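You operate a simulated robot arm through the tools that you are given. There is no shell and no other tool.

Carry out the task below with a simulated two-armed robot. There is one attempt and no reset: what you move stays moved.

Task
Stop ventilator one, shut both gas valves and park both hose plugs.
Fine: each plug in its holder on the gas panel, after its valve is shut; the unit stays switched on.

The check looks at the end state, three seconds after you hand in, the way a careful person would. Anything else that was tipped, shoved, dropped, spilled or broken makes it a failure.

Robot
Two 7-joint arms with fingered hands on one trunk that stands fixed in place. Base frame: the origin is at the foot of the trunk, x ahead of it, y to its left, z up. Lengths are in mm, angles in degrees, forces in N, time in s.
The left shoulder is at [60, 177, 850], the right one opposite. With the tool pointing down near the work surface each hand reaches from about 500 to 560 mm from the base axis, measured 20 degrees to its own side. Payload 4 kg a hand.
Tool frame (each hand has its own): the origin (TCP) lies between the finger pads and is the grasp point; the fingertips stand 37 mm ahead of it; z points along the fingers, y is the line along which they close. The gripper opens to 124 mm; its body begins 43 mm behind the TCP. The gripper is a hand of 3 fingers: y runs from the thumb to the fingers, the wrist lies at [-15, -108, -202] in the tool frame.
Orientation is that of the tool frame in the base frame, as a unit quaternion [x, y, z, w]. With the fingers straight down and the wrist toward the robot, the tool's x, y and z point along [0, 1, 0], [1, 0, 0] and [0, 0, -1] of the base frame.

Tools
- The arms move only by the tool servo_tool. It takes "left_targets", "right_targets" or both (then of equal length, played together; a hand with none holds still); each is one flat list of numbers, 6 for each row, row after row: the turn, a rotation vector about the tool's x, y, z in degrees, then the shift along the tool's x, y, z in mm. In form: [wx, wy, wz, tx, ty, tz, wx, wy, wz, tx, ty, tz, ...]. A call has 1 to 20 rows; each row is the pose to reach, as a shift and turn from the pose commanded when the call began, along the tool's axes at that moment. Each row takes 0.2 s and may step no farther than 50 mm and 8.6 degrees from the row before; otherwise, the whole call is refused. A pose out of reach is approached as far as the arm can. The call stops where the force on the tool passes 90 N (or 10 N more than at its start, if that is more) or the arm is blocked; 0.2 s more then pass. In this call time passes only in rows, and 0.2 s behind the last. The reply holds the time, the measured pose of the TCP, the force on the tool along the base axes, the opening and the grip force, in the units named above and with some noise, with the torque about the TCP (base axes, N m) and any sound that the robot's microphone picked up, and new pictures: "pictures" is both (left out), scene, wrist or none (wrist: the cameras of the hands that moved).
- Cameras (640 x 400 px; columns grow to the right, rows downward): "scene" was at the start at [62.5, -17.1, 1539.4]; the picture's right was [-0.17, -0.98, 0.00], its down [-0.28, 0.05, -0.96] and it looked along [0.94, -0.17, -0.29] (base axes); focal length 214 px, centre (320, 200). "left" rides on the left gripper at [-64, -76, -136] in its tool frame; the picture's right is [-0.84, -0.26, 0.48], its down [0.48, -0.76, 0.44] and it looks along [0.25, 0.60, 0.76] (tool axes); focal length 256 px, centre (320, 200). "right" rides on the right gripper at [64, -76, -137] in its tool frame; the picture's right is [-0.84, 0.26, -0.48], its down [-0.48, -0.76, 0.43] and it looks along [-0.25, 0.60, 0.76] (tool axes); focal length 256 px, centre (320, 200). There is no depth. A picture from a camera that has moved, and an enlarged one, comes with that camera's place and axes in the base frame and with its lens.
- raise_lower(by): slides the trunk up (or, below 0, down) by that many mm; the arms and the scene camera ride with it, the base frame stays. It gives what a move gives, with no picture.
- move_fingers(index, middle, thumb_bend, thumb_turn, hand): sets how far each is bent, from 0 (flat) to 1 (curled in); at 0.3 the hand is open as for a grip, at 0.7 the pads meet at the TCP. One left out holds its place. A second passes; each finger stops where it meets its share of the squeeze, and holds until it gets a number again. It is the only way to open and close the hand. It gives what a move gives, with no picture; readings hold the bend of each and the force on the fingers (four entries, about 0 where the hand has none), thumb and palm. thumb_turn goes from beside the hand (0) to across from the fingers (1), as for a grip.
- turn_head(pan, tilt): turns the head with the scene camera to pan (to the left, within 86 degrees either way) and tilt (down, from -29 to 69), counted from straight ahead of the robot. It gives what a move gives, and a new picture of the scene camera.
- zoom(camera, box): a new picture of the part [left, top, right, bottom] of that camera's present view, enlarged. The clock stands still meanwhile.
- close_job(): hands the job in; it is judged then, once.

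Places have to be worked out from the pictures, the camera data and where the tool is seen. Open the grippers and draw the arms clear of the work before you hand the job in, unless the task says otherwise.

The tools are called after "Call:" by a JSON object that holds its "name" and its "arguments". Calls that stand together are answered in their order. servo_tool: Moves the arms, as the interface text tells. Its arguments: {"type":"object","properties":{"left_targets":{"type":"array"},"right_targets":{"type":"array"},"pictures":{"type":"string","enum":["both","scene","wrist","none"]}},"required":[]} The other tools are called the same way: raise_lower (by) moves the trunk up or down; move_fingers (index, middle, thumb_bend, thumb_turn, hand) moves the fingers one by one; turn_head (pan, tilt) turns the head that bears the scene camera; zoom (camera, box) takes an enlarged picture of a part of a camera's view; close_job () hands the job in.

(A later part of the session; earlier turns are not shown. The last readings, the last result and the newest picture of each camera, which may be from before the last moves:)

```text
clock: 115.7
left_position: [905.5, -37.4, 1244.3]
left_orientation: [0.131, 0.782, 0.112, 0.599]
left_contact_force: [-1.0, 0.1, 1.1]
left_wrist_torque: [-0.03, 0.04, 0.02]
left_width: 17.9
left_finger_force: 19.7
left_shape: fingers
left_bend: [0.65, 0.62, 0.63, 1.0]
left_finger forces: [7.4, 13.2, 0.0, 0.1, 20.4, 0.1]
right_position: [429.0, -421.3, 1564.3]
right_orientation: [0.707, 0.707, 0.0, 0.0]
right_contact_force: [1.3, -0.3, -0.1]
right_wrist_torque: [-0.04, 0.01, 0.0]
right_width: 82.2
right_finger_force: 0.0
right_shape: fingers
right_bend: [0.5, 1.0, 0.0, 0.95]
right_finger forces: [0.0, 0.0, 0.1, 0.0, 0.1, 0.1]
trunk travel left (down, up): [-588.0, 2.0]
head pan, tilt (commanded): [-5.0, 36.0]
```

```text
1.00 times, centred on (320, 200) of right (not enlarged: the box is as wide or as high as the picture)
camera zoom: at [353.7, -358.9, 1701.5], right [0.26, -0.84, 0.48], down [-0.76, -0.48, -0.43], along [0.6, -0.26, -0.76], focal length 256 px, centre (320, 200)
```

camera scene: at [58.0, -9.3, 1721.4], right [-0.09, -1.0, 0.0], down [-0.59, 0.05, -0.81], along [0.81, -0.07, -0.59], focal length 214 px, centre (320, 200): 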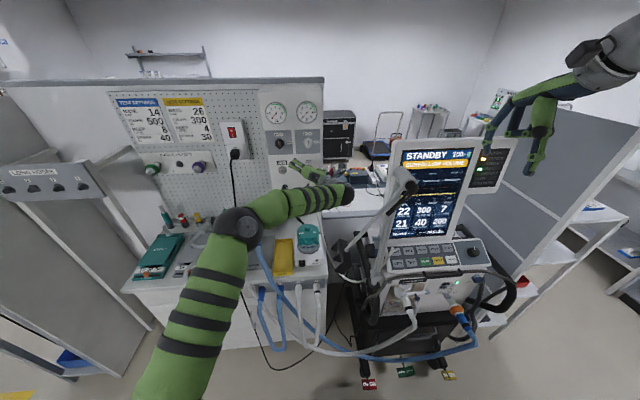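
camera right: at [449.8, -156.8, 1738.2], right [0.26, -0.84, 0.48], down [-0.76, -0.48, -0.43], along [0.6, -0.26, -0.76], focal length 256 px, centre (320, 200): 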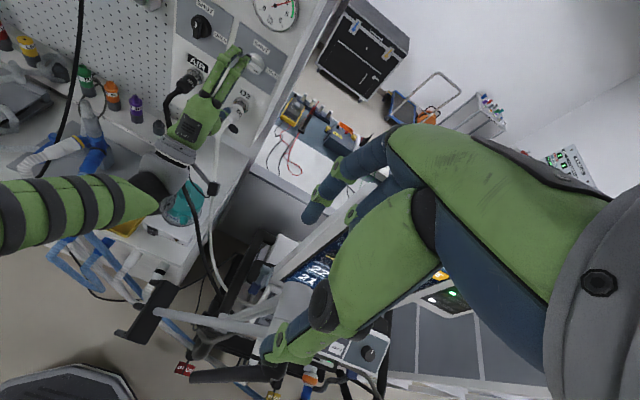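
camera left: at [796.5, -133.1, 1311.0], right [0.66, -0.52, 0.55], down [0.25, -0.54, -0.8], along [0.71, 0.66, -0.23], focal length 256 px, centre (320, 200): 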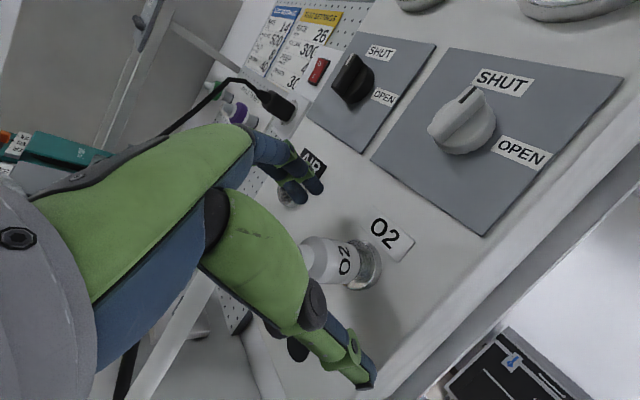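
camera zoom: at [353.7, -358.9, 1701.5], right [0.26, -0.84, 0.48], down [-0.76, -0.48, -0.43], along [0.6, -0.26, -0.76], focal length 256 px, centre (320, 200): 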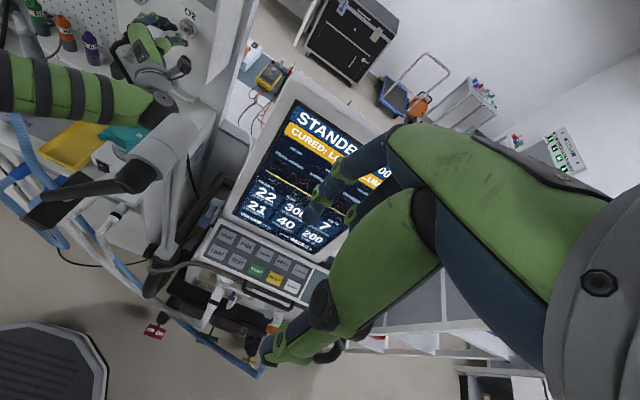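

The plug has slid sideways in the fingers. I look from the right camera to judge its pose before deciding.

Call:
{"name": "zoom", "arguments": {"camera": "right", "box": [110, 0, 220, 90]}}

Call:
{"name": "zoom", "arguments": {"camera": "left", "box": [200, 130, 460, 380]}}

```text
4.44 times, centred on (165, 45) of right
camera zoom: at [353.7, -358.9, 1701.5], right [0.26, -0.84, 0.48], down [-0.76, -0.48, -0.43], along [0.6, -0.26, -0.76], focal length 1138 px, centre (1009, 889)
```

zoom: 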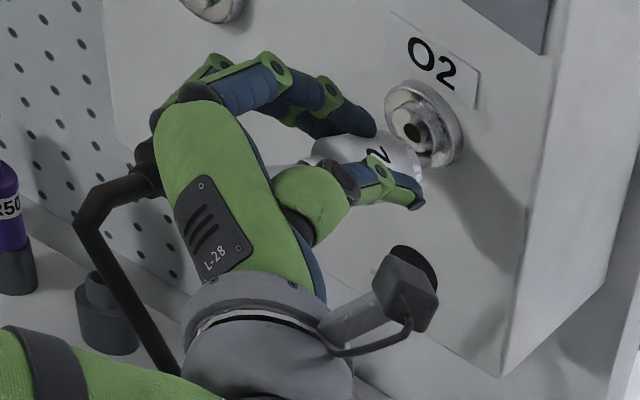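

```text
1.60 times, centred on (330, 255) of left
camera zoom: at [783.9, -132.8, 1310.9], right [0.66, -0.52, 0.55], down [0.25, -0.54, -0.8], along [0.71, 0.66, -0.23], focal length 410 px, centre (304, 112)
```

zoom: 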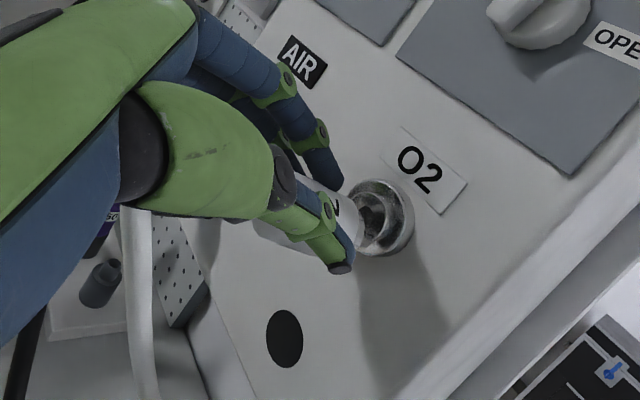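

I need a precise look at the plug's nose relative to the socket.

Call:
{"name": "zoom", "arguments": {"camera": "left", "box": [300, 225, 370, 290]}}

Call:
{"name": "zoom", "arguments": {"camera": "right", "box": [155, 15, 195, 45]}}

```text
6.15 times, centred on (335, 258) of left
camera zoom: at [783.9, -132.8, 1310.9], right [0.66, -0.52, 0.55], down [0.25, -0.54, -0.8], along [0.71, 0.66, -0.23], focal length 1575 px, centre (228, -154)
```

zoom: 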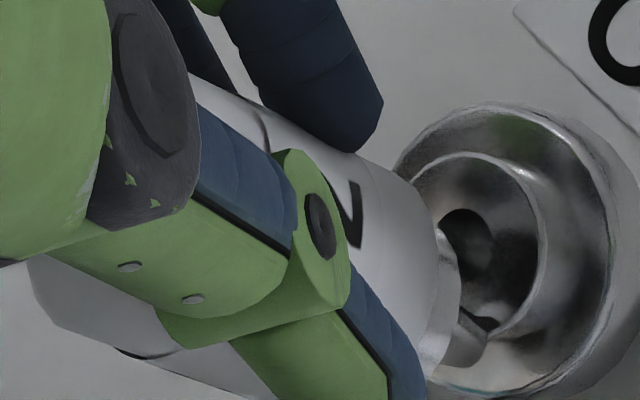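

```text
13.33 times, centred on (175, 30) of right
camera zoom: at [353.7, -358.9, 1701.5], right [0.26, -0.84, 0.48], down [-0.76, -0.48, -0.43], along [0.6, -0.26, -0.76], focal length 3413 px, centre (2253, 2467)
```

zoom: 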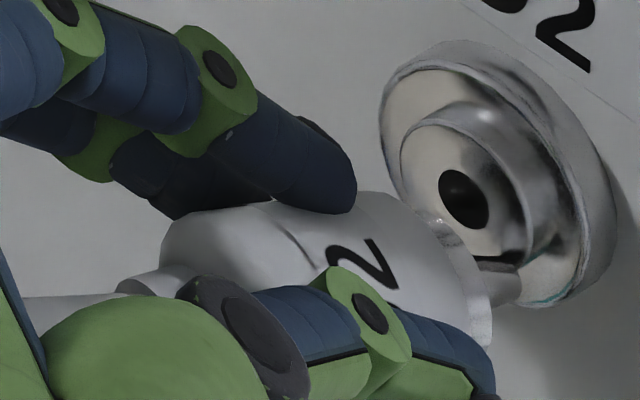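

The nose has swung about 24° right and 10° down inside the fingers (rear against the fingers, nose toward the thumb); the hold itself is steady. I'll straighten it using the rim of its holder hole as a stop. First I pull back 25 mm more, gently.

Call:
{"name": "servo_tool", "arguments": {"left_targets": [0, 0, 0, 1.2, -0.4, -4.8, 0, 0, 0, 2.5, -0.7, -9.7, 0, 0, 0, 3.7, -1.1, -14.5, 0, 0, 0, 5, -1.4, -19.3, 0, 0, 0, 6.2, -1.8, -24.2], "pictures": "none"}}

Call:
{"name": "zoom", "arguments": {"camera": "left", "box": [260, 180, 420, 310]}}

Call:
{"name": "zoom", "arguments": {"camera": "right", "box": [140, 5, 200, 50]}}

```text
clock: 116.9
left_position: [880.0, -38.7, 1242.6]
left_orientation: [0.131, 0.782, 0.111, 0.599]
left_contact_force: [0.1, -0.1, -0.3]
left_wrist_torque: [0.01, 0.04, -0.01]
left_width: 17.3
left_finger_force: 20.1
left_shape: fingers
left_bend: [0.65, 0.62, 0.63, 1.0]
left_finger forces: [7.1, 13.0, 0.0, 0.0, 20.0, 0.0]
right_position: [430.3, -421.3, 1563.2]
right_orientation: [0.708, 0.706, -0.001, 0.0]
right_contact_force: [0.6, 1.0, -0.1]
right_wrist_torque: [-0.01, -0.01, 0.05]
right_width: 82.5
right_finger_force: 0.1
right_shape: fingers
right_bend: [0.5, 1.0, 0.0, 0.95]
right_finger forces: [0.1, 0.0, 0.0, 0.0, 0.0, 0.1]
trunk travel left (down, up): [-588.0, 2.0]
head pan, tilt (commanded): [-5.0, 36.0]
```

```text
3.08 times, centred on (340, 245) of left
camera zoom: at [759.3, -134.5, 1311.0], right [0.66, -0.52, 0.55], down [0.25, -0.54, -0.8], along [0.71, 0.66, -0.23], focal length 788 px, centre (258, 62)
```

zoom: 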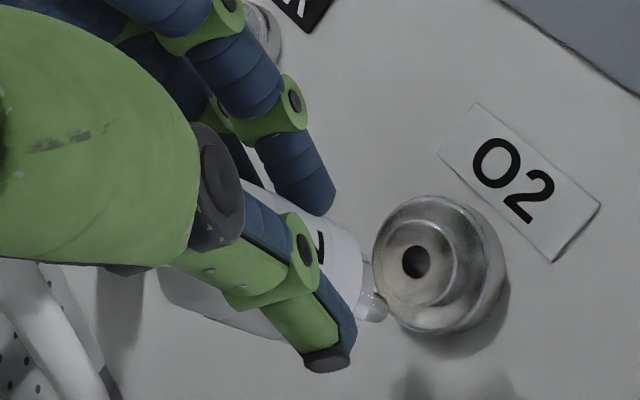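

```text
8.89 times, centred on (170, 28) of right
camera zoom: at [353.6, -359.1, 1701.6], right [0.26, -0.84, 0.48], down [-0.76, -0.48, -0.43], along [0.6, -0.26, -0.76], focal length 2276 px, centre (1653, 1733)
```

zoom: 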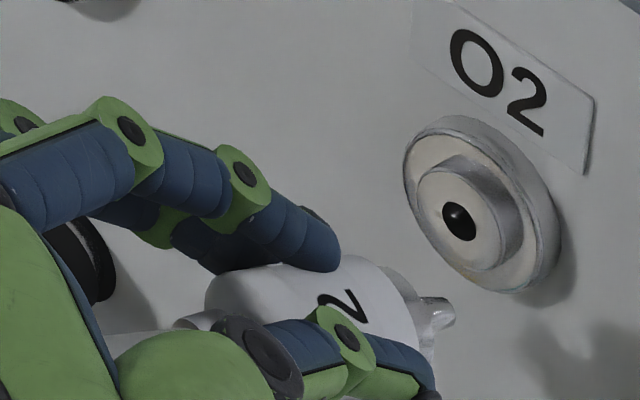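

Measured positions: plug centre ~[911,-38,1235], nipple tip ~[947,-52,1232], so about 23° of yaw. I first try to take out part of it by yawing the hand itself 12° left, in free space.

Call:
{"name": "servo_tool", "arguments": {"left_targets": [-5.5, 2.0, -1.5, 0, 0, 0, -10.9, 4.0, -3.1, 0, 0, 0], "pictures": "scene"}}

Call:
{"name": "zoom", "arguments": {"camera": "left", "box": [260, 180, 420, 310]}}

Call:
{"name": "zoom", "arguments": {"camera": "right", "box": [140, 5, 200, 50]}}

```text
clock: 117.5
left_position: [880.6, -39.8, 1244.2]
left_orientation: [0.047, 0.791, 0.175, 0.584]
left_contact_force: [0.0, 0.6, 0.5]
left_wrist_torque: [-0.02, 0.04, 0.0]
left_width: 17.2
left_finger_force: 20.3
left_shape: fingers
left_bend: [0.66, 0.62, 0.63, 1.0]
left_finger forces: [7.0, 12.9, 0.0, 0.0, 19.8, 0.0]
right_position: [430.8, -422.9, 1563.4]
right_orientation: [0.708, 0.707, 0.0, -0.002]
right_contact_force: [0.8, -0.2, 0.1]
right_wrist_torque: [0.0, 0.05, -0.02]
right_width: 82.2
right_finger_force: 0.1
right_shape: fingers
right_bend: [0.5, 1.0, 0.0, 0.95]
right_finger forces: [0.1, 0.0, 0.1, 0.0, 0.1, 0.0]
trunk travel left (down, up): [-588.0, 2.0]
head pan, tilt (commanded): [-5.0, 36.0]
camera scene: at [58.0, -9.5, 1721.4], right [-0.09, -1.0, 0.0], down [-0.59, 0.05, -0.81], along [0.81, -0.07, -0.59], focal length 214 px, centre (320, 200)
```

scene: 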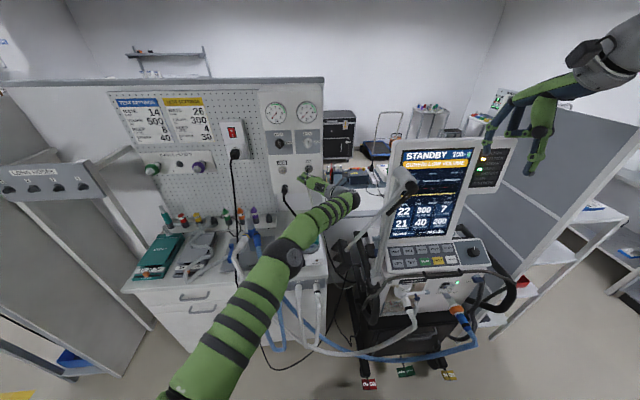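

```text
3.08 times, centred on (340, 245) of left
camera zoom: at [782.1, -157.9, 1311.1], right [0.75, -0.37, 0.55], down [0.36, -0.48, -0.8], along [0.56, 0.8, -0.23], focal length 788 px, centre (258, 62)
```

zoom: 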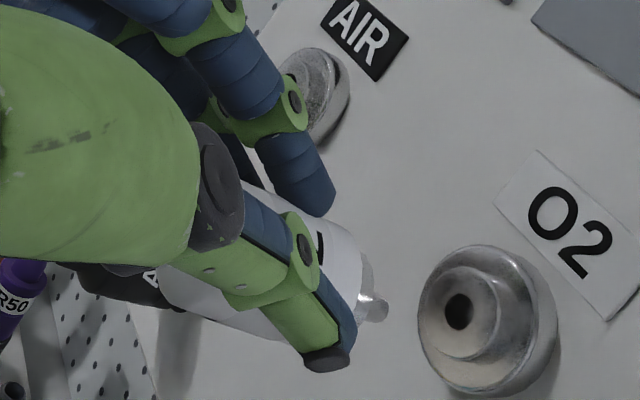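

```text
8.89 times, centred on (170, 28) of right
camera zoom: at [353.9, -359.8, 1701.4], right [0.26, -0.84, 0.48], down [-0.76, -0.48, -0.43], along [0.6, -0.26, -0.76], focal length 2276 px, centre (1653, 1733)
```

zoom: 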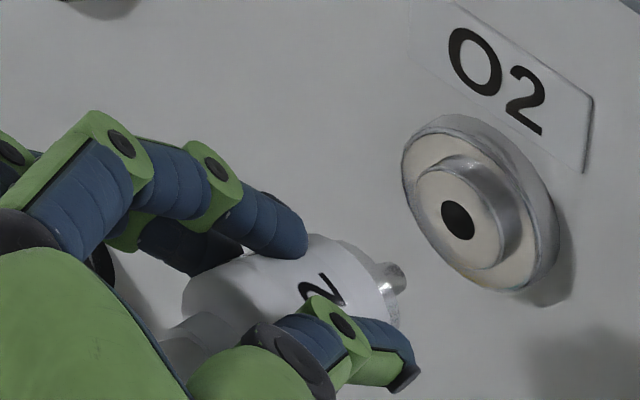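

The hand can yaw, but the forearm swings too close to the ventilator's hose-arm clamp, so I undo that yaw and keep the comfortable pose.

Call:
{"name": "servo_tool", "arguments": {"left_targets": [5.5, -2.0, 1.5, 0, 0, 0, 10.9, -4.0, 3.1, 0, 0, 0], "pictures": "scene"}}

```text
clock: 118.1
left_position: [880.8, -38.5, 1243.5]
left_orientation: [0.132, 0.782, 0.111, 0.599]
left_contact_force: [0.5, -0.1, -0.5]
left_wrist_torque: [0.02, 0.02, 0.02]
left_width: 16.6
left_finger_force: 19.1
left_shape: fingers
left_bend: [0.66, 0.62, 0.63, 1.0]
left_finger forces: [6.7, 12.6, 0.1, 0.0, 19.7, 0.0]
right_position: [429.5, -421.1, 1563.8]
right_orientation: [0.708, 0.706, -0.001, -0.001]
right_contact_force: [-0.5, 0.5, -0.5]
right_wrist_torque: [-0.01, -0.03, -0.01]
right_width: 82.5
right_finger_force: 0.1
right_shape: fingers
right_bend: [0.5, 1.0, 0.0, 0.95]
right_finger forces: [0.0, 0.0, 0.0, 0.1, 0.0, 0.1]
trunk travel left (down, up): [-588.0, 2.0]
head pan, tilt (commanded): [-5.0, 36.0]
camera scene: at [58.3, -7.6, 1721.4], right [-0.09, -1.0, 0.0], down [-0.59, 0.05, -0.81], along [0.81, -0.07, -0.59], focal length 214 px, centre (320, 200)
```

scene: 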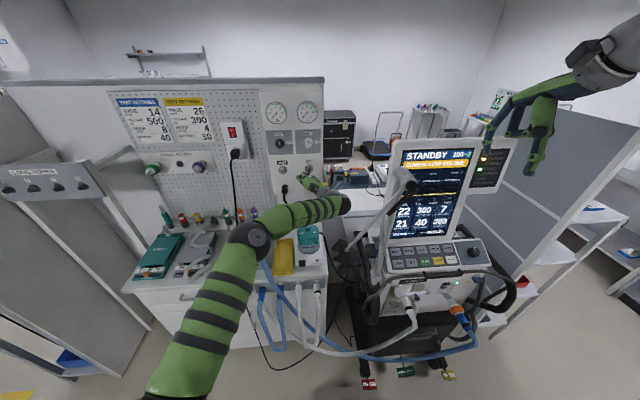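

The grip is steady enough. I lower the trunk 100 mm to the O2 holder level and measure the nose against the hole.

Call:
{"name": "raise_lower", "arguments": {"by": -100}}

Call:
{"name": "zoom", "arguments": {"camera": "left", "box": [260, 180, 420, 310]}}

Call:
{"name": "zoom", "arguments": {"camera": "scene", "box": [240, 100, 400, 280]}}

Call:
{"name": "zoom", "arguments": {"camera": "right", "box": [120, 0, 220, 80]}}

```text
clock: 119.5
left_position: [881.0, -38.6, 1144.1]
left_orientation: [0.131, 0.782, 0.111, 0.6]
left_contact_force: [0.0, 0.1, 0.7]
left_wrist_torque: [-0.03, 0.02, 0.0]
left_width: 16.8
left_finger_force: 19.9
left_shape: fingers
left_bend: [0.66, 0.62, 0.63, 1.0]
left_finger forces: [6.8, 12.8, 0.0, 0.0, 19.6, 0.0]
right_position: [428.7, -422.9, 1464.0]
right_orientation: [0.707, 0.707, -0.001, -0.001]
right_contact_force: [-0.1, -0.3, -0.1]
right_wrist_torque: [-0.01, 0.0, 0.0]
right_width: 82.1
right_finger_force: 0.1
right_shape: fingers
right_bend: [0.5, 1.0, 0.0, 0.95]
right_finger forces: [0.0, 0.0, 0.0, 0.0, 0.0, 0.0]
trunk travel left (down, up): [-488.0, 102.0]
head pan, tilt (commanded): [-5.0, 36.0]
```

```text
3.08 times, centred on (340, 245) of left
camera zoom: at [759.7, -134.2, 1211.0], right [0.66, -0.52, 0.55], down [0.25, -0.54, -0.8], along [0.71, 0.66, -0.23], focal length 788 px, centre (258, 62)
```

zoom: 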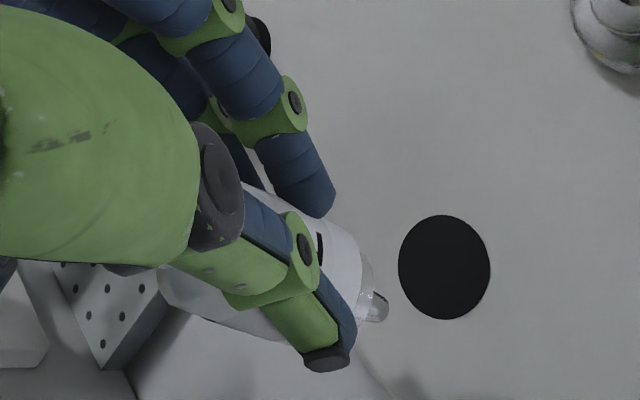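

```text
2.22 times, centred on (320, 190) of scene
camera zoom: at [57.7, -8.6, 1621.5], right [-0.09, -1.0, 0.0], down [-0.59, 0.05, -0.81], along [0.81, -0.07, -0.59], focal length 477 px, centre (320, 222)
```

zoom: 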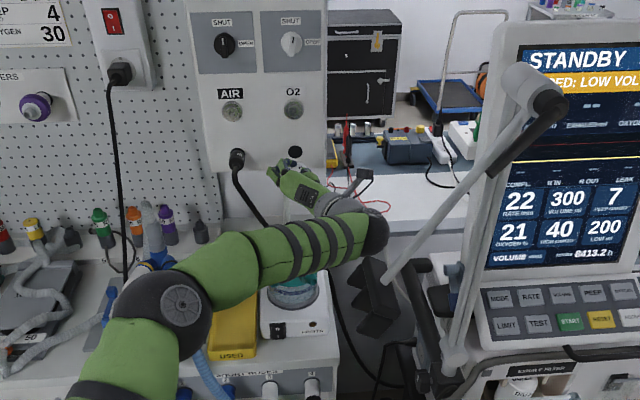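

```text
5.00 times, centred on (170, 40) of right
camera zoom: at [353.4, -359.1, 1601.7], right [0.26, -0.84, 0.48], down [-0.76, -0.48, -0.43], along [0.6, -0.26, -0.76], focal length 1280 px, centre (1070, 1000)
```

zoom: 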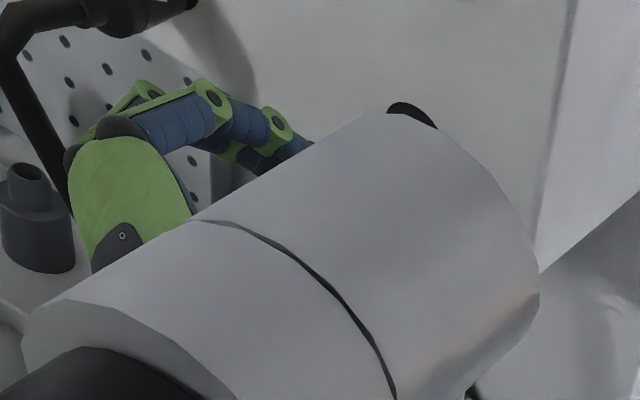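

The hole centre is at about (y -38, z 1136) and the nipple tip about 13 mm right and 5 mm below it. I advance 36 mm with a small shift left/up so the tip is in front of the lower right part of the hole.

Call:
{"name": "servo_tool", "arguments": {"left_targets": [0, 0, 0, -2.3, 1.5, 8.6, 0, 0, 0, -4.7, 3, 17.2, 0, 0, 0, -7, 4.4, 25.8, 0, 0, 0, -9.3, 5.9, 34.4], "pictures": "none"}}

Call:
{"name": "zoom", "arguments": {"camera": "left", "box": [270, 190, 400, 300]}}

```text
clock: 120.5
left_position: [917.0, -35.3, 1145.8]
left_orientation: [0.13, 0.783, 0.112, 0.598]
left_contact_force: [0.0, 0.4, 0.6]
left_wrist_torque: [-0.01, 0.05, -0.04]
left_width: 16.8
left_finger_force: 19.4
left_shape: fingers
left_bend: [0.66, 0.62, 0.63, 1.0]
left_finger forces: [6.8, 12.6, 0.1, 0.0, 19.4, 0.1]
right_position: [430.0, -423.2, 1462.9]
right_orientation: [0.707, 0.707, 0.0, 0.0]
right_contact_force: [0.4, 0.8, 0.6]
right_wrist_torque: [-0.01, 0.03, 0.03]
right_width: 82.3
right_finger_force: 0.0
right_shape: fingers
right_bend: [0.5, 1.0, 0.0, 0.95]
right_finger forces: [0.0, 0.0, 0.0, 0.0, 0.0, 0.0]
trunk travel left (down, up): [-488.0, 102.0]
head pan, tilt (commanded): [-5.0, 36.0]
```

```text
3.64 times, centred on (335, 245) of left
camera zoom: at [795.6, -131.3, 1212.0], right [0.66, -0.52, 0.55], down [0.25, -0.54, -0.8], along [0.71, 0.66, -0.23], focal length 931 px, centre (266, 36)
```

zoom: 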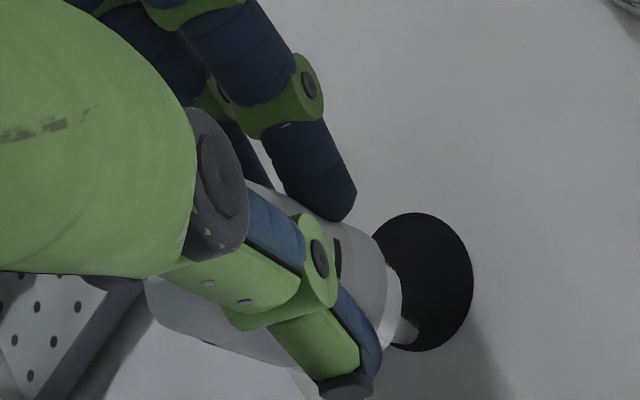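

The nipple is in front of the hole's lower-right area, just inside the rim. I push in 12 mm carefully.

Call:
{"name": "servo_tool", "arguments": {"left_targets": [0, 0, 0, -1, 0.3, 3.9, 0, 0, 0, -2, 0.6, 7.7, 0, 0, 0, -3, 0.9, 11.6], "pictures": "none"}}

Call:
{"name": "zoom", "arguments": {"camera": "left", "box": [270, 190, 400, 300]}}

```text
clock: 121.3
left_position: [929.4, -35.7, 1145.2]
left_orientation: [0.13, 0.782, 0.111, 0.6]
left_contact_force: [0.2, 0.6, -0.1]
left_wrist_torque: [0.02, 0.04, -0.01]
left_width: 16.6
left_finger_force: 19.1
left_shape: fingers
left_bend: [0.66, 0.62, 0.63, 1.0]
left_finger forces: [6.7, 12.7, 0.0, 0.1, 19.3, 0.1]
right_position: [429.9, -422.9, 1464.7]
right_orientation: [0.707, 0.707, 0.0, 0.0]
right_contact_force: [-0.4, -0.2, -0.2]
right_wrist_torque: [-0.01, 0.02, 0.01]
right_width: 82.2
right_finger_force: 0.0
right_shape: fingers
right_bend: [0.5, 1.0, 0.0, 0.95]
right_finger forces: [0.0, 0.0, 0.0, 0.0, 0.0, 0.0]
trunk travel left (down, up): [-488.0, 102.0]
head pan, tilt (commanded): [-5.0, 36.0]
```

```text
3.64 times, centred on (335, 245) of left
camera zoom: at [808.2, -131.3, 1211.9], right [0.66, -0.52, 0.55], down [0.25, -0.54, -0.8], along [0.71, 0.66, -0.23], focal length 931 px, centre (266, 36)
```

zoom: 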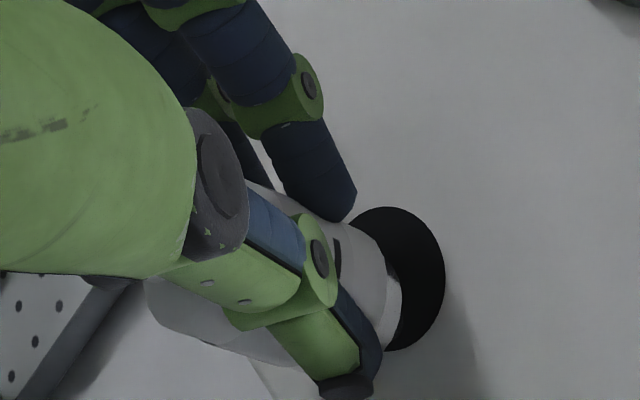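

The nipple is inside the hole with no force. Now I move the hand right in small steps so the rim pushes the nose back into line.

Call:
{"name": "servo_tool", "arguments": {"left_targets": [0, 0, 0, 0, -3, 0, 0, 0, 0, 0, -6, 0], "pictures": "none"}}

Call:
{"name": "zoom", "arguments": {"camera": "left", "box": [270, 190, 400, 300]}}

```text
clock: 121.9
left_position: [927.0, -41.5, 1143.5]
left_orientation: [0.131, 0.782, 0.112, 0.6]
left_contact_force: [-0.1, 0.3, 0.5]
left_wrist_torque: [0.0, 0.06, -0.01]
left_width: 16.5
left_finger_force: 19.9
left_shape: fingers
left_bend: [0.66, 0.62, 0.63, 1.0]
left_finger forces: [6.8, 12.8, 0.0, 0.1, 19.3, 0.1]
right_position: [429.0, -422.0, 1464.1]
right_orientation: [0.708, 0.706, 0.0, 0.0]
right_contact_force: [0.4, 0.8, 0.8]
right_wrist_torque: [0.01, 0.0, -0.03]
right_width: 82.2
right_finger_force: 0.0
right_shape: fingers
right_bend: [0.5, 1.0, 0.0, 0.95]
right_finger forces: [0.1, 0.0, 0.0, 0.0, 0.0, 0.0]
trunk travel left (down, up): [-488.0, 102.0]
head pan, tilt (commanded): [-5.0, 36.0]
```

```text
3.64 times, centred on (335, 245) of left
camera zoom: at [807.2, -137.3, 1210.3], right [0.66, -0.52, 0.55], down [0.25, -0.54, -0.8], along [0.71, 0.66, -0.23], focal length 931 px, centre (266, 36)
```

zoom: 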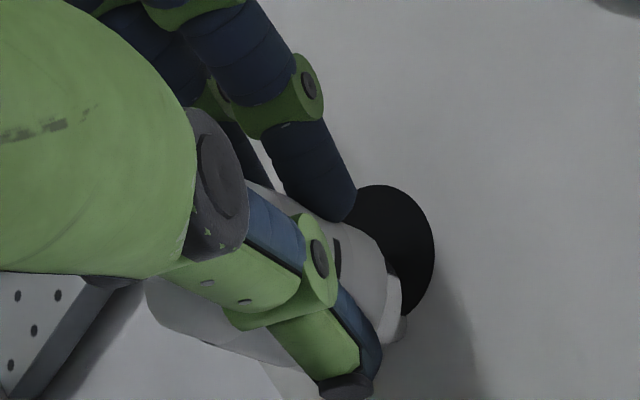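

No force and the nose passed over the rim, so the nipple isn't yet deep enough. I go back left 6 mm and push 6 mm further in.

Call:
{"name": "servo_tool", "arguments": {"left_targets": [0, 0, 0, 0, 3.5, 0, 0, 0, 0, 0, 7, 0, 0, 0, 0, -0.8, 7.2, 2.9, 0, 0, 0, -1.5, 7.4, 5.8], "pictures": "none"}}

Call:
{"name": "zoom", "arguments": {"camera": "left", "box": [270, 190, 400, 300]}}

```text
clock: 122.9
left_position: [934.6, -34.0, 1144.8]
left_orientation: [0.131, 0.782, 0.111, 0.599]
left_contact_force: [-1.8, 0.7, -0.6]
left_wrist_torque: [-0.03, 0.11, 0.05]
left_width: 16.3
left_finger_force: 20.0
left_shape: fingers
left_bend: [0.66, 0.62, 0.63, 1.0]
left_finger forces: [6.6, 12.6, 0.1, 0.0, 20.1, 0.1]
right_position: [429.8, -421.6, 1463.6]
right_orientation: [0.707, 0.707, -0.001, -0.001]
right_contact_force: [0.6, 0.6, 0.4]
right_wrist_torque: [0.02, 0.03, 0.01]
right_width: 82.5
right_finger_force: 0.1
right_shape: fingers
right_bend: [0.5, 1.0, 0.0, 0.95]
right_finger forces: [0.1, 0.1, 0.1, 0.1, 0.1, 0.0]
trunk travel left (down, up): [-488.0, 102.0]
head pan, tilt (commanded): [-5.0, 36.0]
```

```text
3.64 times, centred on (335, 245) of left
camera zoom: at [813.4, -130.1, 1213.3], right [0.66, -0.52, 0.55], down [0.25, -0.54, -0.8], along [0.71, 0.66, -0.23], focal length 931 px, centre (266, 36)
```

zoom: 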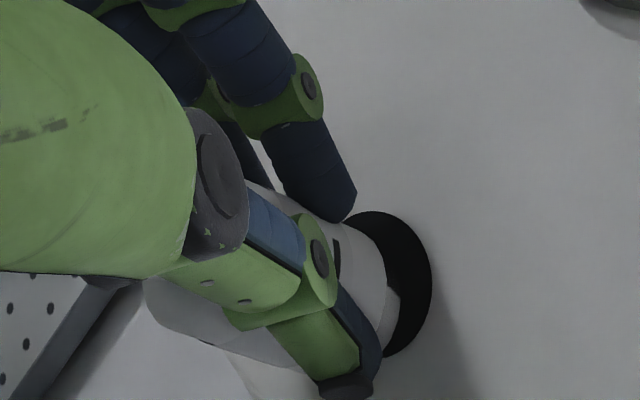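

Light contact (2 N). The plug front sits about 8 mm right of the hole's centre, so I back off 3 mm and shift the hand 8 mm left to centre the nose.

Call:
{"name": "servo_tool", "arguments": {"left_targets": [0, 0, 0, 0.7, -0.2, -2.9, 0, 0, 0, 2.5, 4.2, -2.9, 0, 0, 0, 2.5, 8, -2.9], "pictures": "none"}}

Call:
{"name": "zoom", "arguments": {"camera": "left", "box": [270, 190, 400, 300]}}

```text
clock: 123.7
left_position: [931.3, -24.9, 1146.6]
left_orientation: [0.131, 0.782, 0.112, 0.599]
left_contact_force: [-0.6, -0.3, 0.9]
left_wrist_torque: [0.0, 0.04, 0.02]
left_width: 16.4
left_finger_force: 19.4
left_shape: fingers
left_bend: [0.66, 0.62, 0.63, 1.0]
left_finger forces: [6.9, 12.6, 0.0, 0.0, 19.1, 0.0]
right_position: [429.1, -423.6, 1464.4]
right_orientation: [0.708, 0.706, -0.001, -0.001]
right_contact_force: [-0.4, 0.7, 0.5]
right_wrist_torque: [0.01, -0.01, -0.02]
right_width: 82.2
right_finger_force: 0.0
right_shape: fingers
right_bend: [0.5, 1.0, 0.0, 0.95]
right_finger forces: [0.1, 0.1, 0.0, 0.0, 0.0, 0.1]
trunk travel left (down, up): [-488.0, 102.0]
head pan, tilt (commanded): [-5.0, 36.0]
```

```text
3.64 times, centred on (335, 245) of left
camera zoom: at [810.9, -122.1, 1214.0], right [0.66, -0.52, 0.55], down [0.25, -0.54, -0.8], along [0.71, 0.66, -0.23], focal length 931 px, centre (266, 36)
```

zoom: 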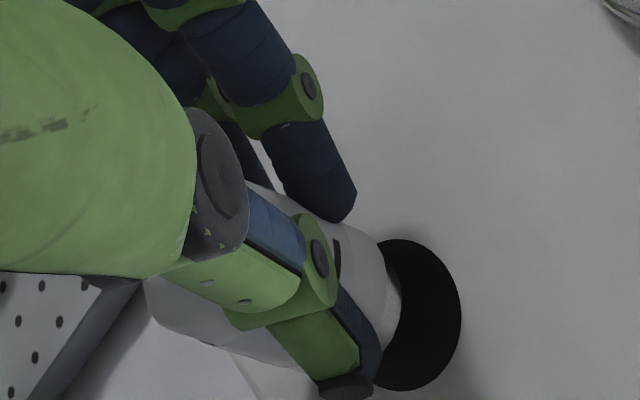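

The nipple tip is now centred in the hole, ~9 mm deep. I push gently a few millimetres to see whether the holder takes it.

Call:
{"name": "servo_tool", "arguments": {"left_targets": [0, 0, 0, -0.7, 0.2, 2.9, 0, 0, 0, -1.2, 0.4, 4.8], "pictures": "none"}}

Call:
{"name": "zoom", "arguments": {"camera": "left", "box": [270, 190, 400, 300]}}

```text
clock: 124.3
left_position: [935.3, -28.3, 1148.5]
left_orientation: [0.131, 0.782, 0.111, 0.599]
left_contact_force: [-12.4, 1.0, -0.1]
left_wrist_torque: [-0.03, 0.22, 0.16]
left_width: 15.8
left_finger_force: 21.3
left_shape: fingers
left_bend: [0.66, 0.62, 0.63, 1.0]
left_finger forces: [6.4, 13.3, 0.0, 0.1, 23.7, 0.0]
right_position: [427.2, -422.2, 1463.9]
right_orientation: [0.708, 0.707, -0.001, 0.0]
right_contact_force: [-0.3, -0.4, 0.5]
right_wrist_torque: [-0.01, 0.01, -0.01]
right_width: 82.3
right_finger_force: 0.1
right_shape: fingers
right_bend: [0.5, 1.0, 0.0, 0.95]
right_finger forces: [0.1, 0.1, 0.0, 0.0, 0.0, 0.0]
trunk travel left (down, up): [-488.0, 102.0]
head pan, tilt (commanded): [-5.0, 36.0]
```

```text
3.64 times, centred on (335, 245) of left
camera zoom: at [814.4, -122.6, 1215.4], right [0.66, -0.52, 0.55], down [0.25, -0.54, -0.8], along [0.71, 0.66, -0.23], focal length 931 px, centre (266, 36)
```

zoom: 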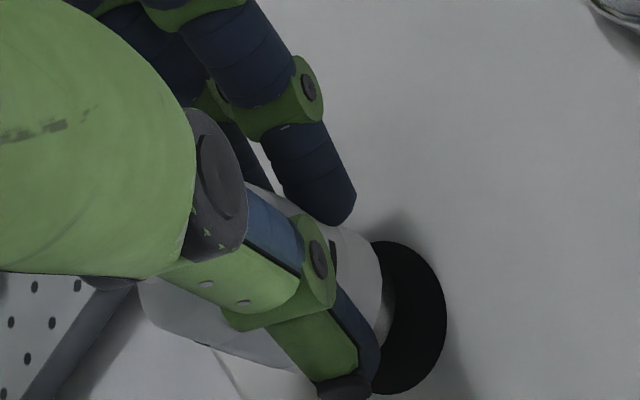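

Contact but no latch while tilted. Looking back, the rim did turn the nose with almost no force, so I ease off 3 mm and slide the hand right 16 mm, then look.

Call:
{"name": "servo_tool", "arguments": {"left_targets": [0, 0, 0, 0.7, -0.2, -2.9, 0, 0, 0, 0.7, -4, -2.9, 0, 0, 0, 0.7, -8, -2.9, 0, 0, 0, 0.7, -12, -2.9, 0, 0, 0, 0.7, -16, -2.9], "pictures": "none"}}

Call:
{"name": "zoom", "arguments": {"camera": "left", "box": [270, 190, 400, 300]}}

```text
clock: 125.5
left_position: [933.8, -41.4, 1141.8]
left_orientation: [0.131, 0.782, 0.112, 0.599]
left_contact_force: [-0.5, 0.4, 0.4]
left_wrist_torque: [0.02, 0.04, 0.02]
left_width: 16.3
left_finger_force: 19.6
left_shape: fingers
left_bend: [0.66, 0.62, 0.63, 1.0]
left_finger forces: [7.5, 13.4, 0.0, 0.1, 19.5, 0.0]
right_position: [430.4, -423.1, 1464.0]
right_orientation: [0.708, 0.706, -0.001, -0.001]
right_contact_force: [0.9, -1.1, 1.2]
right_wrist_torque: [0.0, -0.02, -0.02]
right_width: 82.3
right_finger_force: 0.0
right_shape: fingers
right_bend: [0.5, 1.0, 0.0, 0.95]
right_finger forces: [0.0, 0.1, 0.0, 0.0, 0.0, 0.0]
trunk travel left (down, up): [-488.0, 102.0]
head pan, tilt (commanded): [-5.0, 36.0]
```

```text
3.64 times, centred on (335, 245) of left
camera zoom: at [812.1, -137.0, 1209.4], right [0.66, -0.52, 0.55], down [0.25, -0.54, -0.8], along [0.71, 0.66, -0.23], focal length 931 px, centre (266, 36)
```

zoom: 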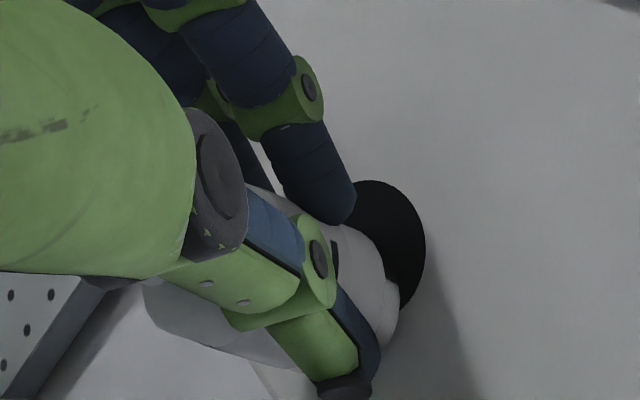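

Still no force; I continue 12 mm to the right at constant height.

Call:
{"name": "servo_tool", "arguments": {"left_targets": [0, 0, 0, -1.4, -3.8, -0.1, 0, 0, 0, -2.7, -7.5, -0.1, 0, 0, 0, -4.1, -11.3, -0.2], "pictures": "none"}}

Call:
{"name": "zoom", "arguments": {"camera": "left", "box": [270, 190, 400, 300]}}

```text
clock: 126.3
left_position: [933.0, -49.6, 1141.6]
left_orientation: [0.129, 0.782, 0.111, 0.599]
left_contact_force: [0.3, 0.1, 0.3]
left_wrist_torque: [0.0, 0.05, 0.0]
left_width: 16.3
left_finger_force: 20.2
left_shape: fingers
left_bend: [0.66, 0.62, 0.63, 1.0]
left_finger forces: [7.4, 13.4, 0.1, 0.1, 19.5, 0.0]
right_position: [431.0, -421.5, 1464.3]
right_orientation: [0.707, 0.708, 0.0, -0.001]
right_contact_force: [0.1, -0.3, 0.0]
right_wrist_torque: [-0.02, 0.0, 0.02]
right_width: 81.9
right_finger_force: 0.0
right_shape: fingers
right_bend: [0.5, 1.0, 0.0, 0.95]
right_finger forces: [0.0, 0.0, 0.0, 0.0, 0.0, 0.0]
trunk travel left (down, up): [-488.0, 102.0]
head pan, tilt (commanded): [-5.0, 36.0]
```

```text
3.64 times, centred on (335, 245) of left
camera zoom: at [812.8, -145.9, 1209.1], right [0.66, -0.51, 0.55], down [0.25, -0.54, -0.8], along [0.71, 0.66, -0.23], focal length 931 px, centre (266, 36)
```

zoom: 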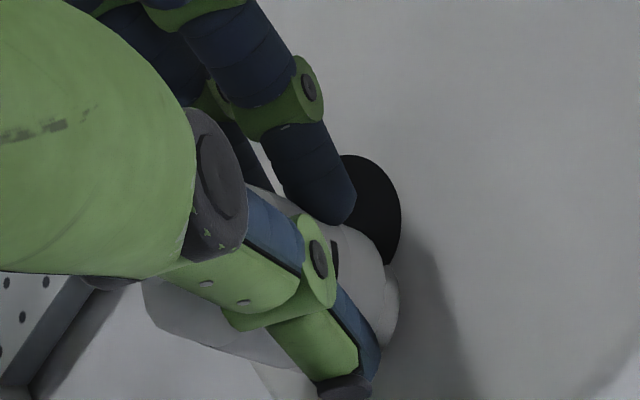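

The plug still points right: the nipple has no physical rim to work against; only the flat nose meets the panel (at TCP x≈935). So I'll press the nose lightly against the panel at the hole and move the hand right so friction pivots the plug straight. First I back off and return left.

Call:
{"name": "servo_tool", "arguments": {"left_targets": [0, 0, 0, 1, -0.3, -3.9, 0, 0, 0, 0.5, 8, -5.5, 0, 0, 0, 1.8, 16, -5.5, 0, 0, 0, 3, 24, -5.5], "pictures": "none"}}

Call:
{"name": "zoom", "arguments": {"camera": "left", "box": [270, 190, 400, 300]}}

```text
clock: 127.3
left_position: [928.4, -30.0, 1147.7]
left_orientation: [0.132, 0.781, 0.112, 0.6]
left_contact_force: [0.3, 0.6, 0.5]
left_wrist_torque: [-0.02, 0.08, -0.01]
left_width: 16.0
left_finger_force: 19.2
left_shape: fingers
left_bend: [0.66, 0.62, 0.63, 1.0]
left_finger forces: [7.2, 13.3, 0.0, 0.1, 19.1, 0.0]
right_position: [430.1, -422.0, 1464.6]
right_orientation: [0.708, 0.706, 0.0, -0.001]
right_contact_force: [-0.5, 0.5, -0.4]
right_wrist_torque: [-0.01, -0.02, -0.03]
right_width: 82.4
right_finger_force: 0.2
right_shape: fingers
right_bend: [0.5, 1.0, 0.0, 0.95]
right_finger forces: [0.0, 0.1, 0.0, 0.1, 0.1, 0.0]
trunk travel left (down, up): [-488.0, 102.0]
head pan, tilt (commanded): [-5.0, 36.0]
```

```text
3.64 times, centred on (335, 245) of left
camera zoom: at [807.7, -125.8, 1215.1], right [0.66, -0.52, 0.55], down [0.25, -0.54, -0.8], along [0.71, 0.66, -0.23], focal length 931 px, centre (266, 36)
```

zoom: 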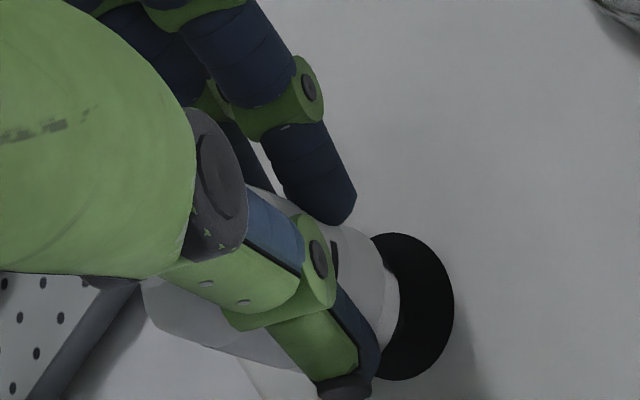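

Now I press forward about 8.5 mm to get a light contact force.

Call:
{"name": "servo_tool", "arguments": {"left_targets": [0, 0, 0, -1, 0.3, 3.9, 0, 0, 0, -2.1, 0.6, 8.2], "pictures": "none"}}

```text
clock: 127.9
left_position: [935.4, -30.9, 1149.6]
left_orientation: [0.131, 0.782, 0.111, 0.599]
left_contact_force: [-14.2, -0.6, 0.6]
left_wrist_torque: [0.02, 0.25, 0.08]
left_width: 15.9
left_finger_force: 22.3
left_shape: fingers
left_bend: [0.66, 0.62, 0.63, 1.0]
left_finger forces: [6.6, 13.3, 0.0, 0.0, 24.6, 0.0]
right_position: [428.0, -422.8, 1464.3]
right_orientation: [0.708, 0.707, 0.001, 0.001]
right_contact_force: [-0.3, 0.5, -0.1]
right_wrist_torque: [-0.01, -0.04, -0.02]
right_width: 82.3
right_finger_force: 0.2
right_shape: fingers
right_bend: [0.5, 1.0, 0.0, 0.95]
right_finger forces: [0.0, 0.0, 0.0, 0.0, 0.0, 0.0]
trunk travel left (down, up): [-488.0, 102.0]
head pan, tilt (commanded): [-5.0, 36.0]
```

14 N of contact. Now, while pressing, I move the hand right 13 mm (and slightly down/forward) to pivot the plug straight about its nose.

Call:
{"name": "servo_tool", "arguments": {"left_targets": [0, 0, 0, -0.4, -3.3, 1.2, 0, 0, 0, -0.9, -6.6, 2.3, 0, 0, 0, -1.3, -9.9, 3.5, 0, 0, 0, -1.8, -13.2, 4.7], "pictures": "none"}}

Call:
{"name": "zoom", "arguments": {"camera": "left", "box": [270, 190, 400, 300]}}

```text
clock: 128.9
left_position: [940.3, -42.3, 1144.4]
left_orientation: [0.131, 0.781, 0.11, 0.6]
left_contact_force: [-9.3, 1.3, -0.4]
left_wrist_torque: [0.07, 0.08, 0.23]
left_width: 10.0
left_finger_force: 16.9
left_shape: fingers
left_bend: [0.71, 0.62, 0.64, 1.0]
left_finger forces: [4.4, 14.3, 0.0, 0.0, 16.2, 0.0]
right_position: [428.6, -422.1, 1463.5]
right_orientation: [0.708, 0.707, 0.0, 0.0]
right_contact_force: [-0.6, -0.2, 0.0]
right_wrist_torque: [-0.01, 0.02, 0.01]
right_width: 82.3
right_finger_force: 0.1
right_shape: fingers
right_bend: [0.5, 1.0, 0.0, 0.95]
right_finger forces: [0.0, 0.0, 0.0, 0.0, 0.0, 0.0]
trunk travel left (down, up): [-488.0, 102.0]
head pan, tilt (commanded): [-5.0, 36.0]
```

```text
3.64 times, centred on (335, 245) of left
camera zoom: at [818.5, -138.1, 1212.2], right [0.65, -0.52, 0.55], down [0.25, -0.54, -0.8], along [0.71, 0.66, -0.23], focal length 931 px, centre (266, 36)
```

zoom: 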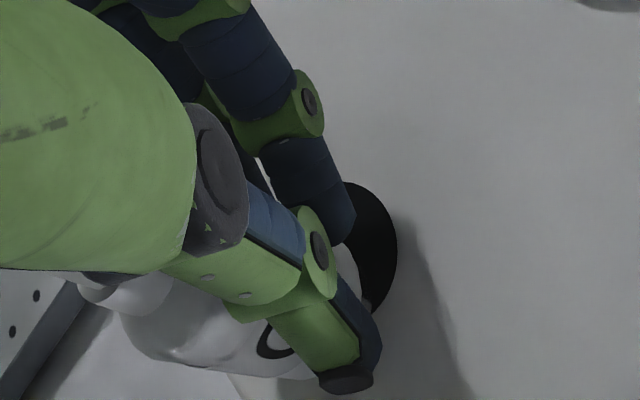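

The plug has slid lower in the fingers. I stop and look carefully from all cameras.

Call:
{"name": "zoom", "arguments": {"camera": "left", "box": [200, 150, 440, 350]}}

Call:
{"name": "zoom", "arguments": {"camera": "scene", "box": [280, 140, 360, 230]}}

Call:
{"name": "zoom", "arguments": {"camera": "left", "box": [0, 0, 640, 400]}}

```text
2.00 times, centred on (320, 250) of left
camera zoom: at [818.5, -138.1, 1212.2], right [0.65, -0.52, 0.55], down [0.25, -0.54, -0.8], along [0.71, 0.66, -0.23], focal length 512 px, centre (320, 100)
```

zoom: 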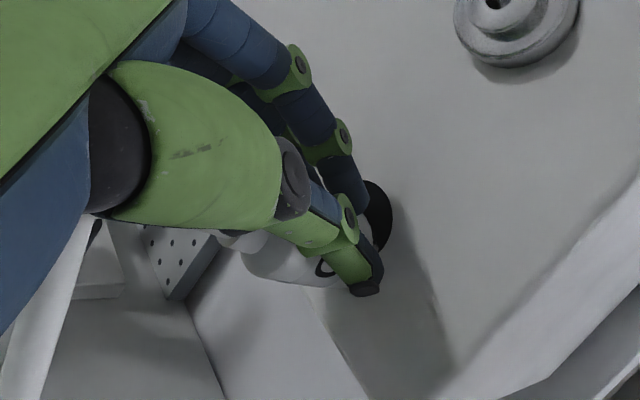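

```text
4.44 times, centred on (320, 185) of scene
camera zoom: at [56.6, -8.5, 1621.5], right [-0.09, -1.0, 0.0], down [-0.58, 0.05, -0.81], along [0.81, -0.07, -0.59], focal length 953 px, centre (320, 267)
```

zoom: 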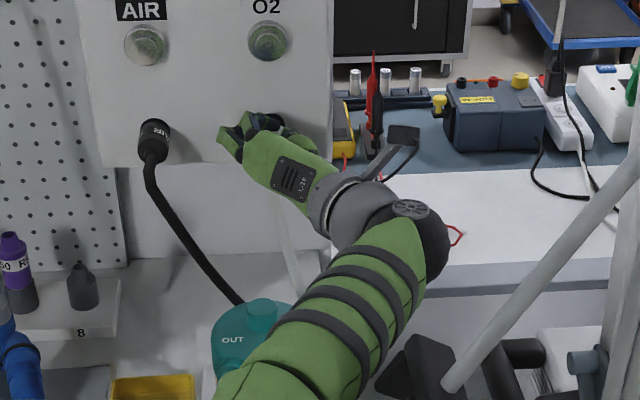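

```text
1.00 times, centred on (320, 200) of left (not enlarged: the box is as wide or as high as the picture)
camera zoom: at [818.5, -138.1, 1212.2], right [0.65, -0.52, 0.55], down [0.25, -0.54, -0.8], along [0.71, 0.66, -0.23], focal length 256 px, centre (320, 200)
```

zoom: 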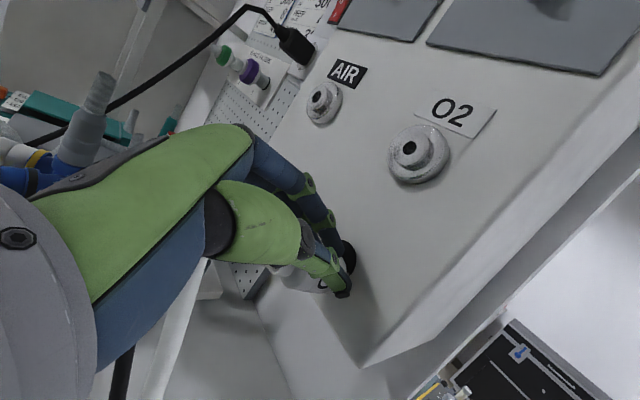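

The plug has slipped about 12–18 mm toward the lower edge of the fingers, now held by middle finger and thumb. I relieve the push by backing 6 mm very gently and check that the hold is stable.

Call:
{"name": "servo_tool", "arguments": {"left_targets": [0, 0, 0, 0.5, -0.1, -1.9, 0, 0, 0, 1, -0.3, -3.9, 0, 0, 0, 1.5, -0.4, -5.8], "pictures": "none"}}

Call:
{"name": "zoom", "arguments": {"camera": "left", "box": [270, 190, 400, 300]}}

```text
clock: 129.7
left_position: [934.1, -42.6, 1144.7]
left_orientation: [0.13, 0.782, 0.112, 0.599]
left_contact_force: [-0.8, -0.1, -0.2]
left_wrist_torque: [-0.01, -0.02, -0.03]
left_width: 9.7
left_finger_force: 16.2
left_shape: fingers
left_bend: [0.71, 0.62, 0.64, 1.0]
left_finger forces: [4.4, 12.3, 0.1, 0.0, 14.5, 0.1]
right_position: [429.0, -422.5, 1464.9]
right_orientation: [0.708, 0.706, -0.001, 0.0]
right_contact_force: [0.0, 0.4, 0.4]
right_wrist_torque: [0.04, 0.0, 0.02]
right_width: 82.6
right_finger_force: 0.0
right_shape: fingers
right_bend: [0.5, 1.0, 0.0, 0.95]
right_finger forces: [0.0, 0.0, 0.0, 0.0, 0.0, 0.1]
trunk travel left (down, up): [-488.0, 102.0]
head pan, tilt (commanded): [-5.0, 36.0]
```

```text
3.64 times, centred on (335, 245) of left
camera zoom: at [813.9, -138.6, 1211.2], right [0.66, -0.52, 0.55], down [0.25, -0.54, -0.8], along [0.71, 0.66, -0.23], focal length 931 px, centre (266, 36)
```

zoom: 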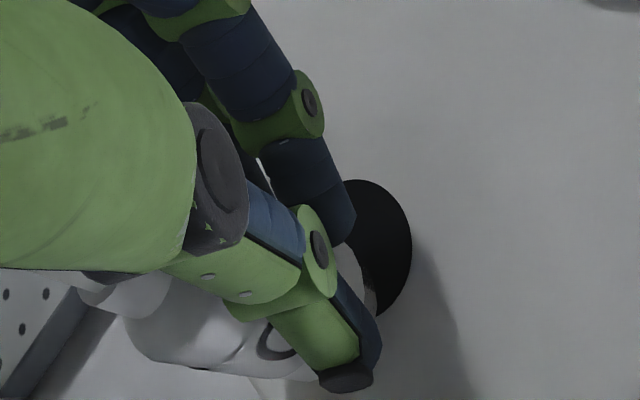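

The hold is stable, and the plug is now nearly parallel to the panel's normal. Its front is about 6 mm right and 8 mm below the hole, so I shift the hand left 6 and up 8 mm.

Call:
{"name": "servo_tool", "arguments": {"left_targets": [0, 0, 0, -1.7, 2.8, -0.6, 0, 0, 0, -3.5, 5.5, -1.3, 0, 0, 0, -5.2, 8.3, -1.9], "pictures": "none"}}

Call:
{"name": "zoom", "arguments": {"camera": "left", "box": [260, 200, 390, 310]}}

```text
clock: 130.5
left_position: [933.4, -37.8, 1152.9]
left_orientation: [0.13, 0.782, 0.111, 0.599]
left_contact_force: [-1.2, -0.1, 0.4]
left_wrist_torque: [0.0, -0.01, 0.03]
left_width: 9.6
left_finger_force: 15.6
left_shape: fingers
left_bend: [0.71, 0.62, 0.64, 1.0]
left_finger forces: [4.8, 12.3, 0.0, 0.1, 14.6, 0.0]
right_position: [429.2, -423.2, 1463.3]
right_orientation: [0.707, 0.707, -0.001, 0.0]
right_contact_force: [0.3, -0.3, 0.6]
right_wrist_torque: [-0.04, 0.0, 0.0]
right_width: 82.0
right_finger_force: 0.1
right_shape: fingers
right_bend: [0.5, 1.0, 0.0, 0.95]
right_finger forces: [0.0, 0.1, 0.0, 0.1, 0.0, 0.1]
trunk travel left (down, up): [-488.0, 102.0]
head pan, tilt (commanded): [-5.0, 36.0]
```

```text
3.64 times, centred on (325, 255) of left
camera zoom: at [813.8, -132.3, 1220.0], right [0.66, -0.52, 0.55], down [0.25, -0.54, -0.8], along [0.71, 0.66, -0.23], focal length 931 px, centre (302, 0)
```

zoom: 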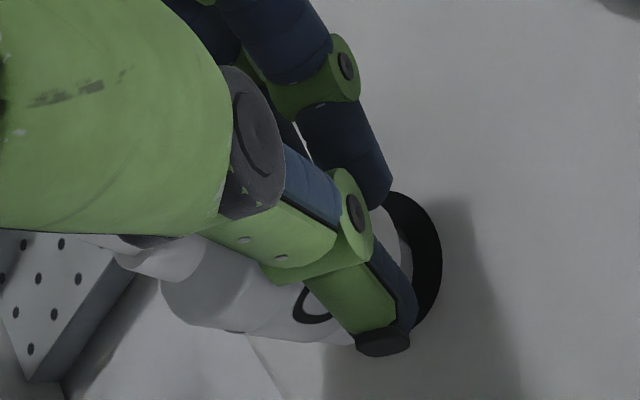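

The nose now covers the hole almost concentrically and the axis looks straight. I press forward gently to seat it.

Call:
{"name": "servo_tool", "arguments": {"left_targets": [0, 0, 0, -0.7, 0.2, 2.9, 0, 0, 0, -1.5, 0.4, 5.8], "pictures": "none"}}

Call:
{"name": "zoom", "arguments": {"camera": "left", "box": [260, 200, 390, 310]}}

```text
clock: 131.1
left_position: [939.8, -36.4, 1153.9]
left_orientation: [0.131, 0.781, 0.112, 0.6]
left_contact_force: [-8.7, -1.4, 1.3]
left_wrist_torque: [0.04, 0.05, 0.36]
left_width: 9.2
left_finger_force: 19.7
left_shape: fingers
left_bend: [0.71, 0.62, 0.64, 1.0]
left_finger forces: [6.9, 14.8, 0.1, 0.0, 17.4, 0.1]
right_position: [427.6, -423.3, 1463.6]
right_orientation: [0.708, 0.706, -0.001, 0.0]
right_contact_force: [0.2, 0.6, -0.6]
right_wrist_torque: [0.0, -0.02, -0.01]
right_width: 82.3
right_finger_force: 0.1
right_shape: fingers
right_bend: [0.5, 1.0, 0.0, 0.95]
right_finger forces: [0.1, 0.0, 0.0, 0.0, 0.0, 0.0]
trunk travel left (down, up): [-488.0, 102.0]
head pan, tilt (commanded): [-5.0, 36.0]
```

```text
3.64 times, centred on (325, 255) of left
camera zoom: at [819.2, -132.3, 1221.3], right [0.65, -0.52, 0.55], down [0.25, -0.54, -0.8], along [0.71, 0.66, -0.23], focal length 931 px, centre (302, 0)
```

zoom: 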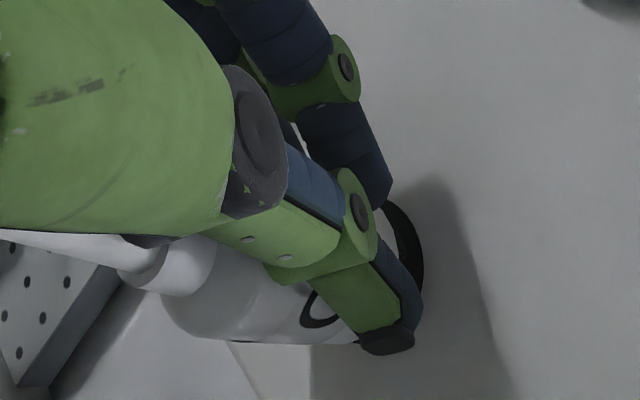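

Contact at 9 N, with a rim crescent similar to the seated AIR plug. I press a little more, watching for the latch.

Call:
{"name": "servo_tool", "arguments": {"left_targets": [0, 0, 0, -0.5, 0.1, 1.9, 0, 0, 0, -0.9, 0.2, 3.4], "pictures": "none"}}

Call:
{"name": "zoom", "arguments": {"camera": "left", "box": [260, 200, 390, 310]}}

```text
clock: 131.7
left_position: [940.6, -35.6, 1154.5]
left_orientation: [0.131, 0.781, 0.11, 0.601]
left_contact_force: [-14.1, -1.7, 7.0]
left_wrist_torque: [-0.04, -0.08, 0.01]
left_width: 7.4
left_finger_force: 18.8
left_shape: fingers
left_bend: [0.71, 0.63, 0.64, 0.99]
left_finger forces: [6.1, 14.2, 0.0, 0.0, 17.1, 0.0]
right_position: [427.0, -421.9, 1463.9]
right_orientation: [0.707, 0.707, 0.0, 0.0]
right_contact_force: [-1.4, 0.1, -0.1]
right_wrist_torque: [-0.01, 0.01, 0.01]
right_width: 82.2
right_finger_force: 0.1
right_shape: fingers
right_bend: [0.5, 1.0, 0.0, 0.95]
right_finger forces: [0.0, 0.0, 0.0, 0.0, 0.0, 0.0]
trunk travel left (down, up): [-488.0, 102.0]
head pan, tilt (commanded): [-5.0, 36.0]
```

```text
3.64 times, centred on (325, 255) of left
camera zoom: at [820.1, -131.8, 1222.1], right [0.65, -0.52, 0.55], down [0.25, -0.54, -0.8], along [0.72, 0.66, -0.23], focal length 931 px, centre (302, 0)
```

zoom: 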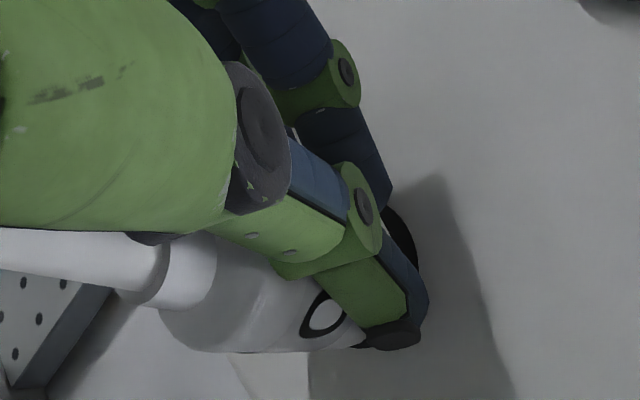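

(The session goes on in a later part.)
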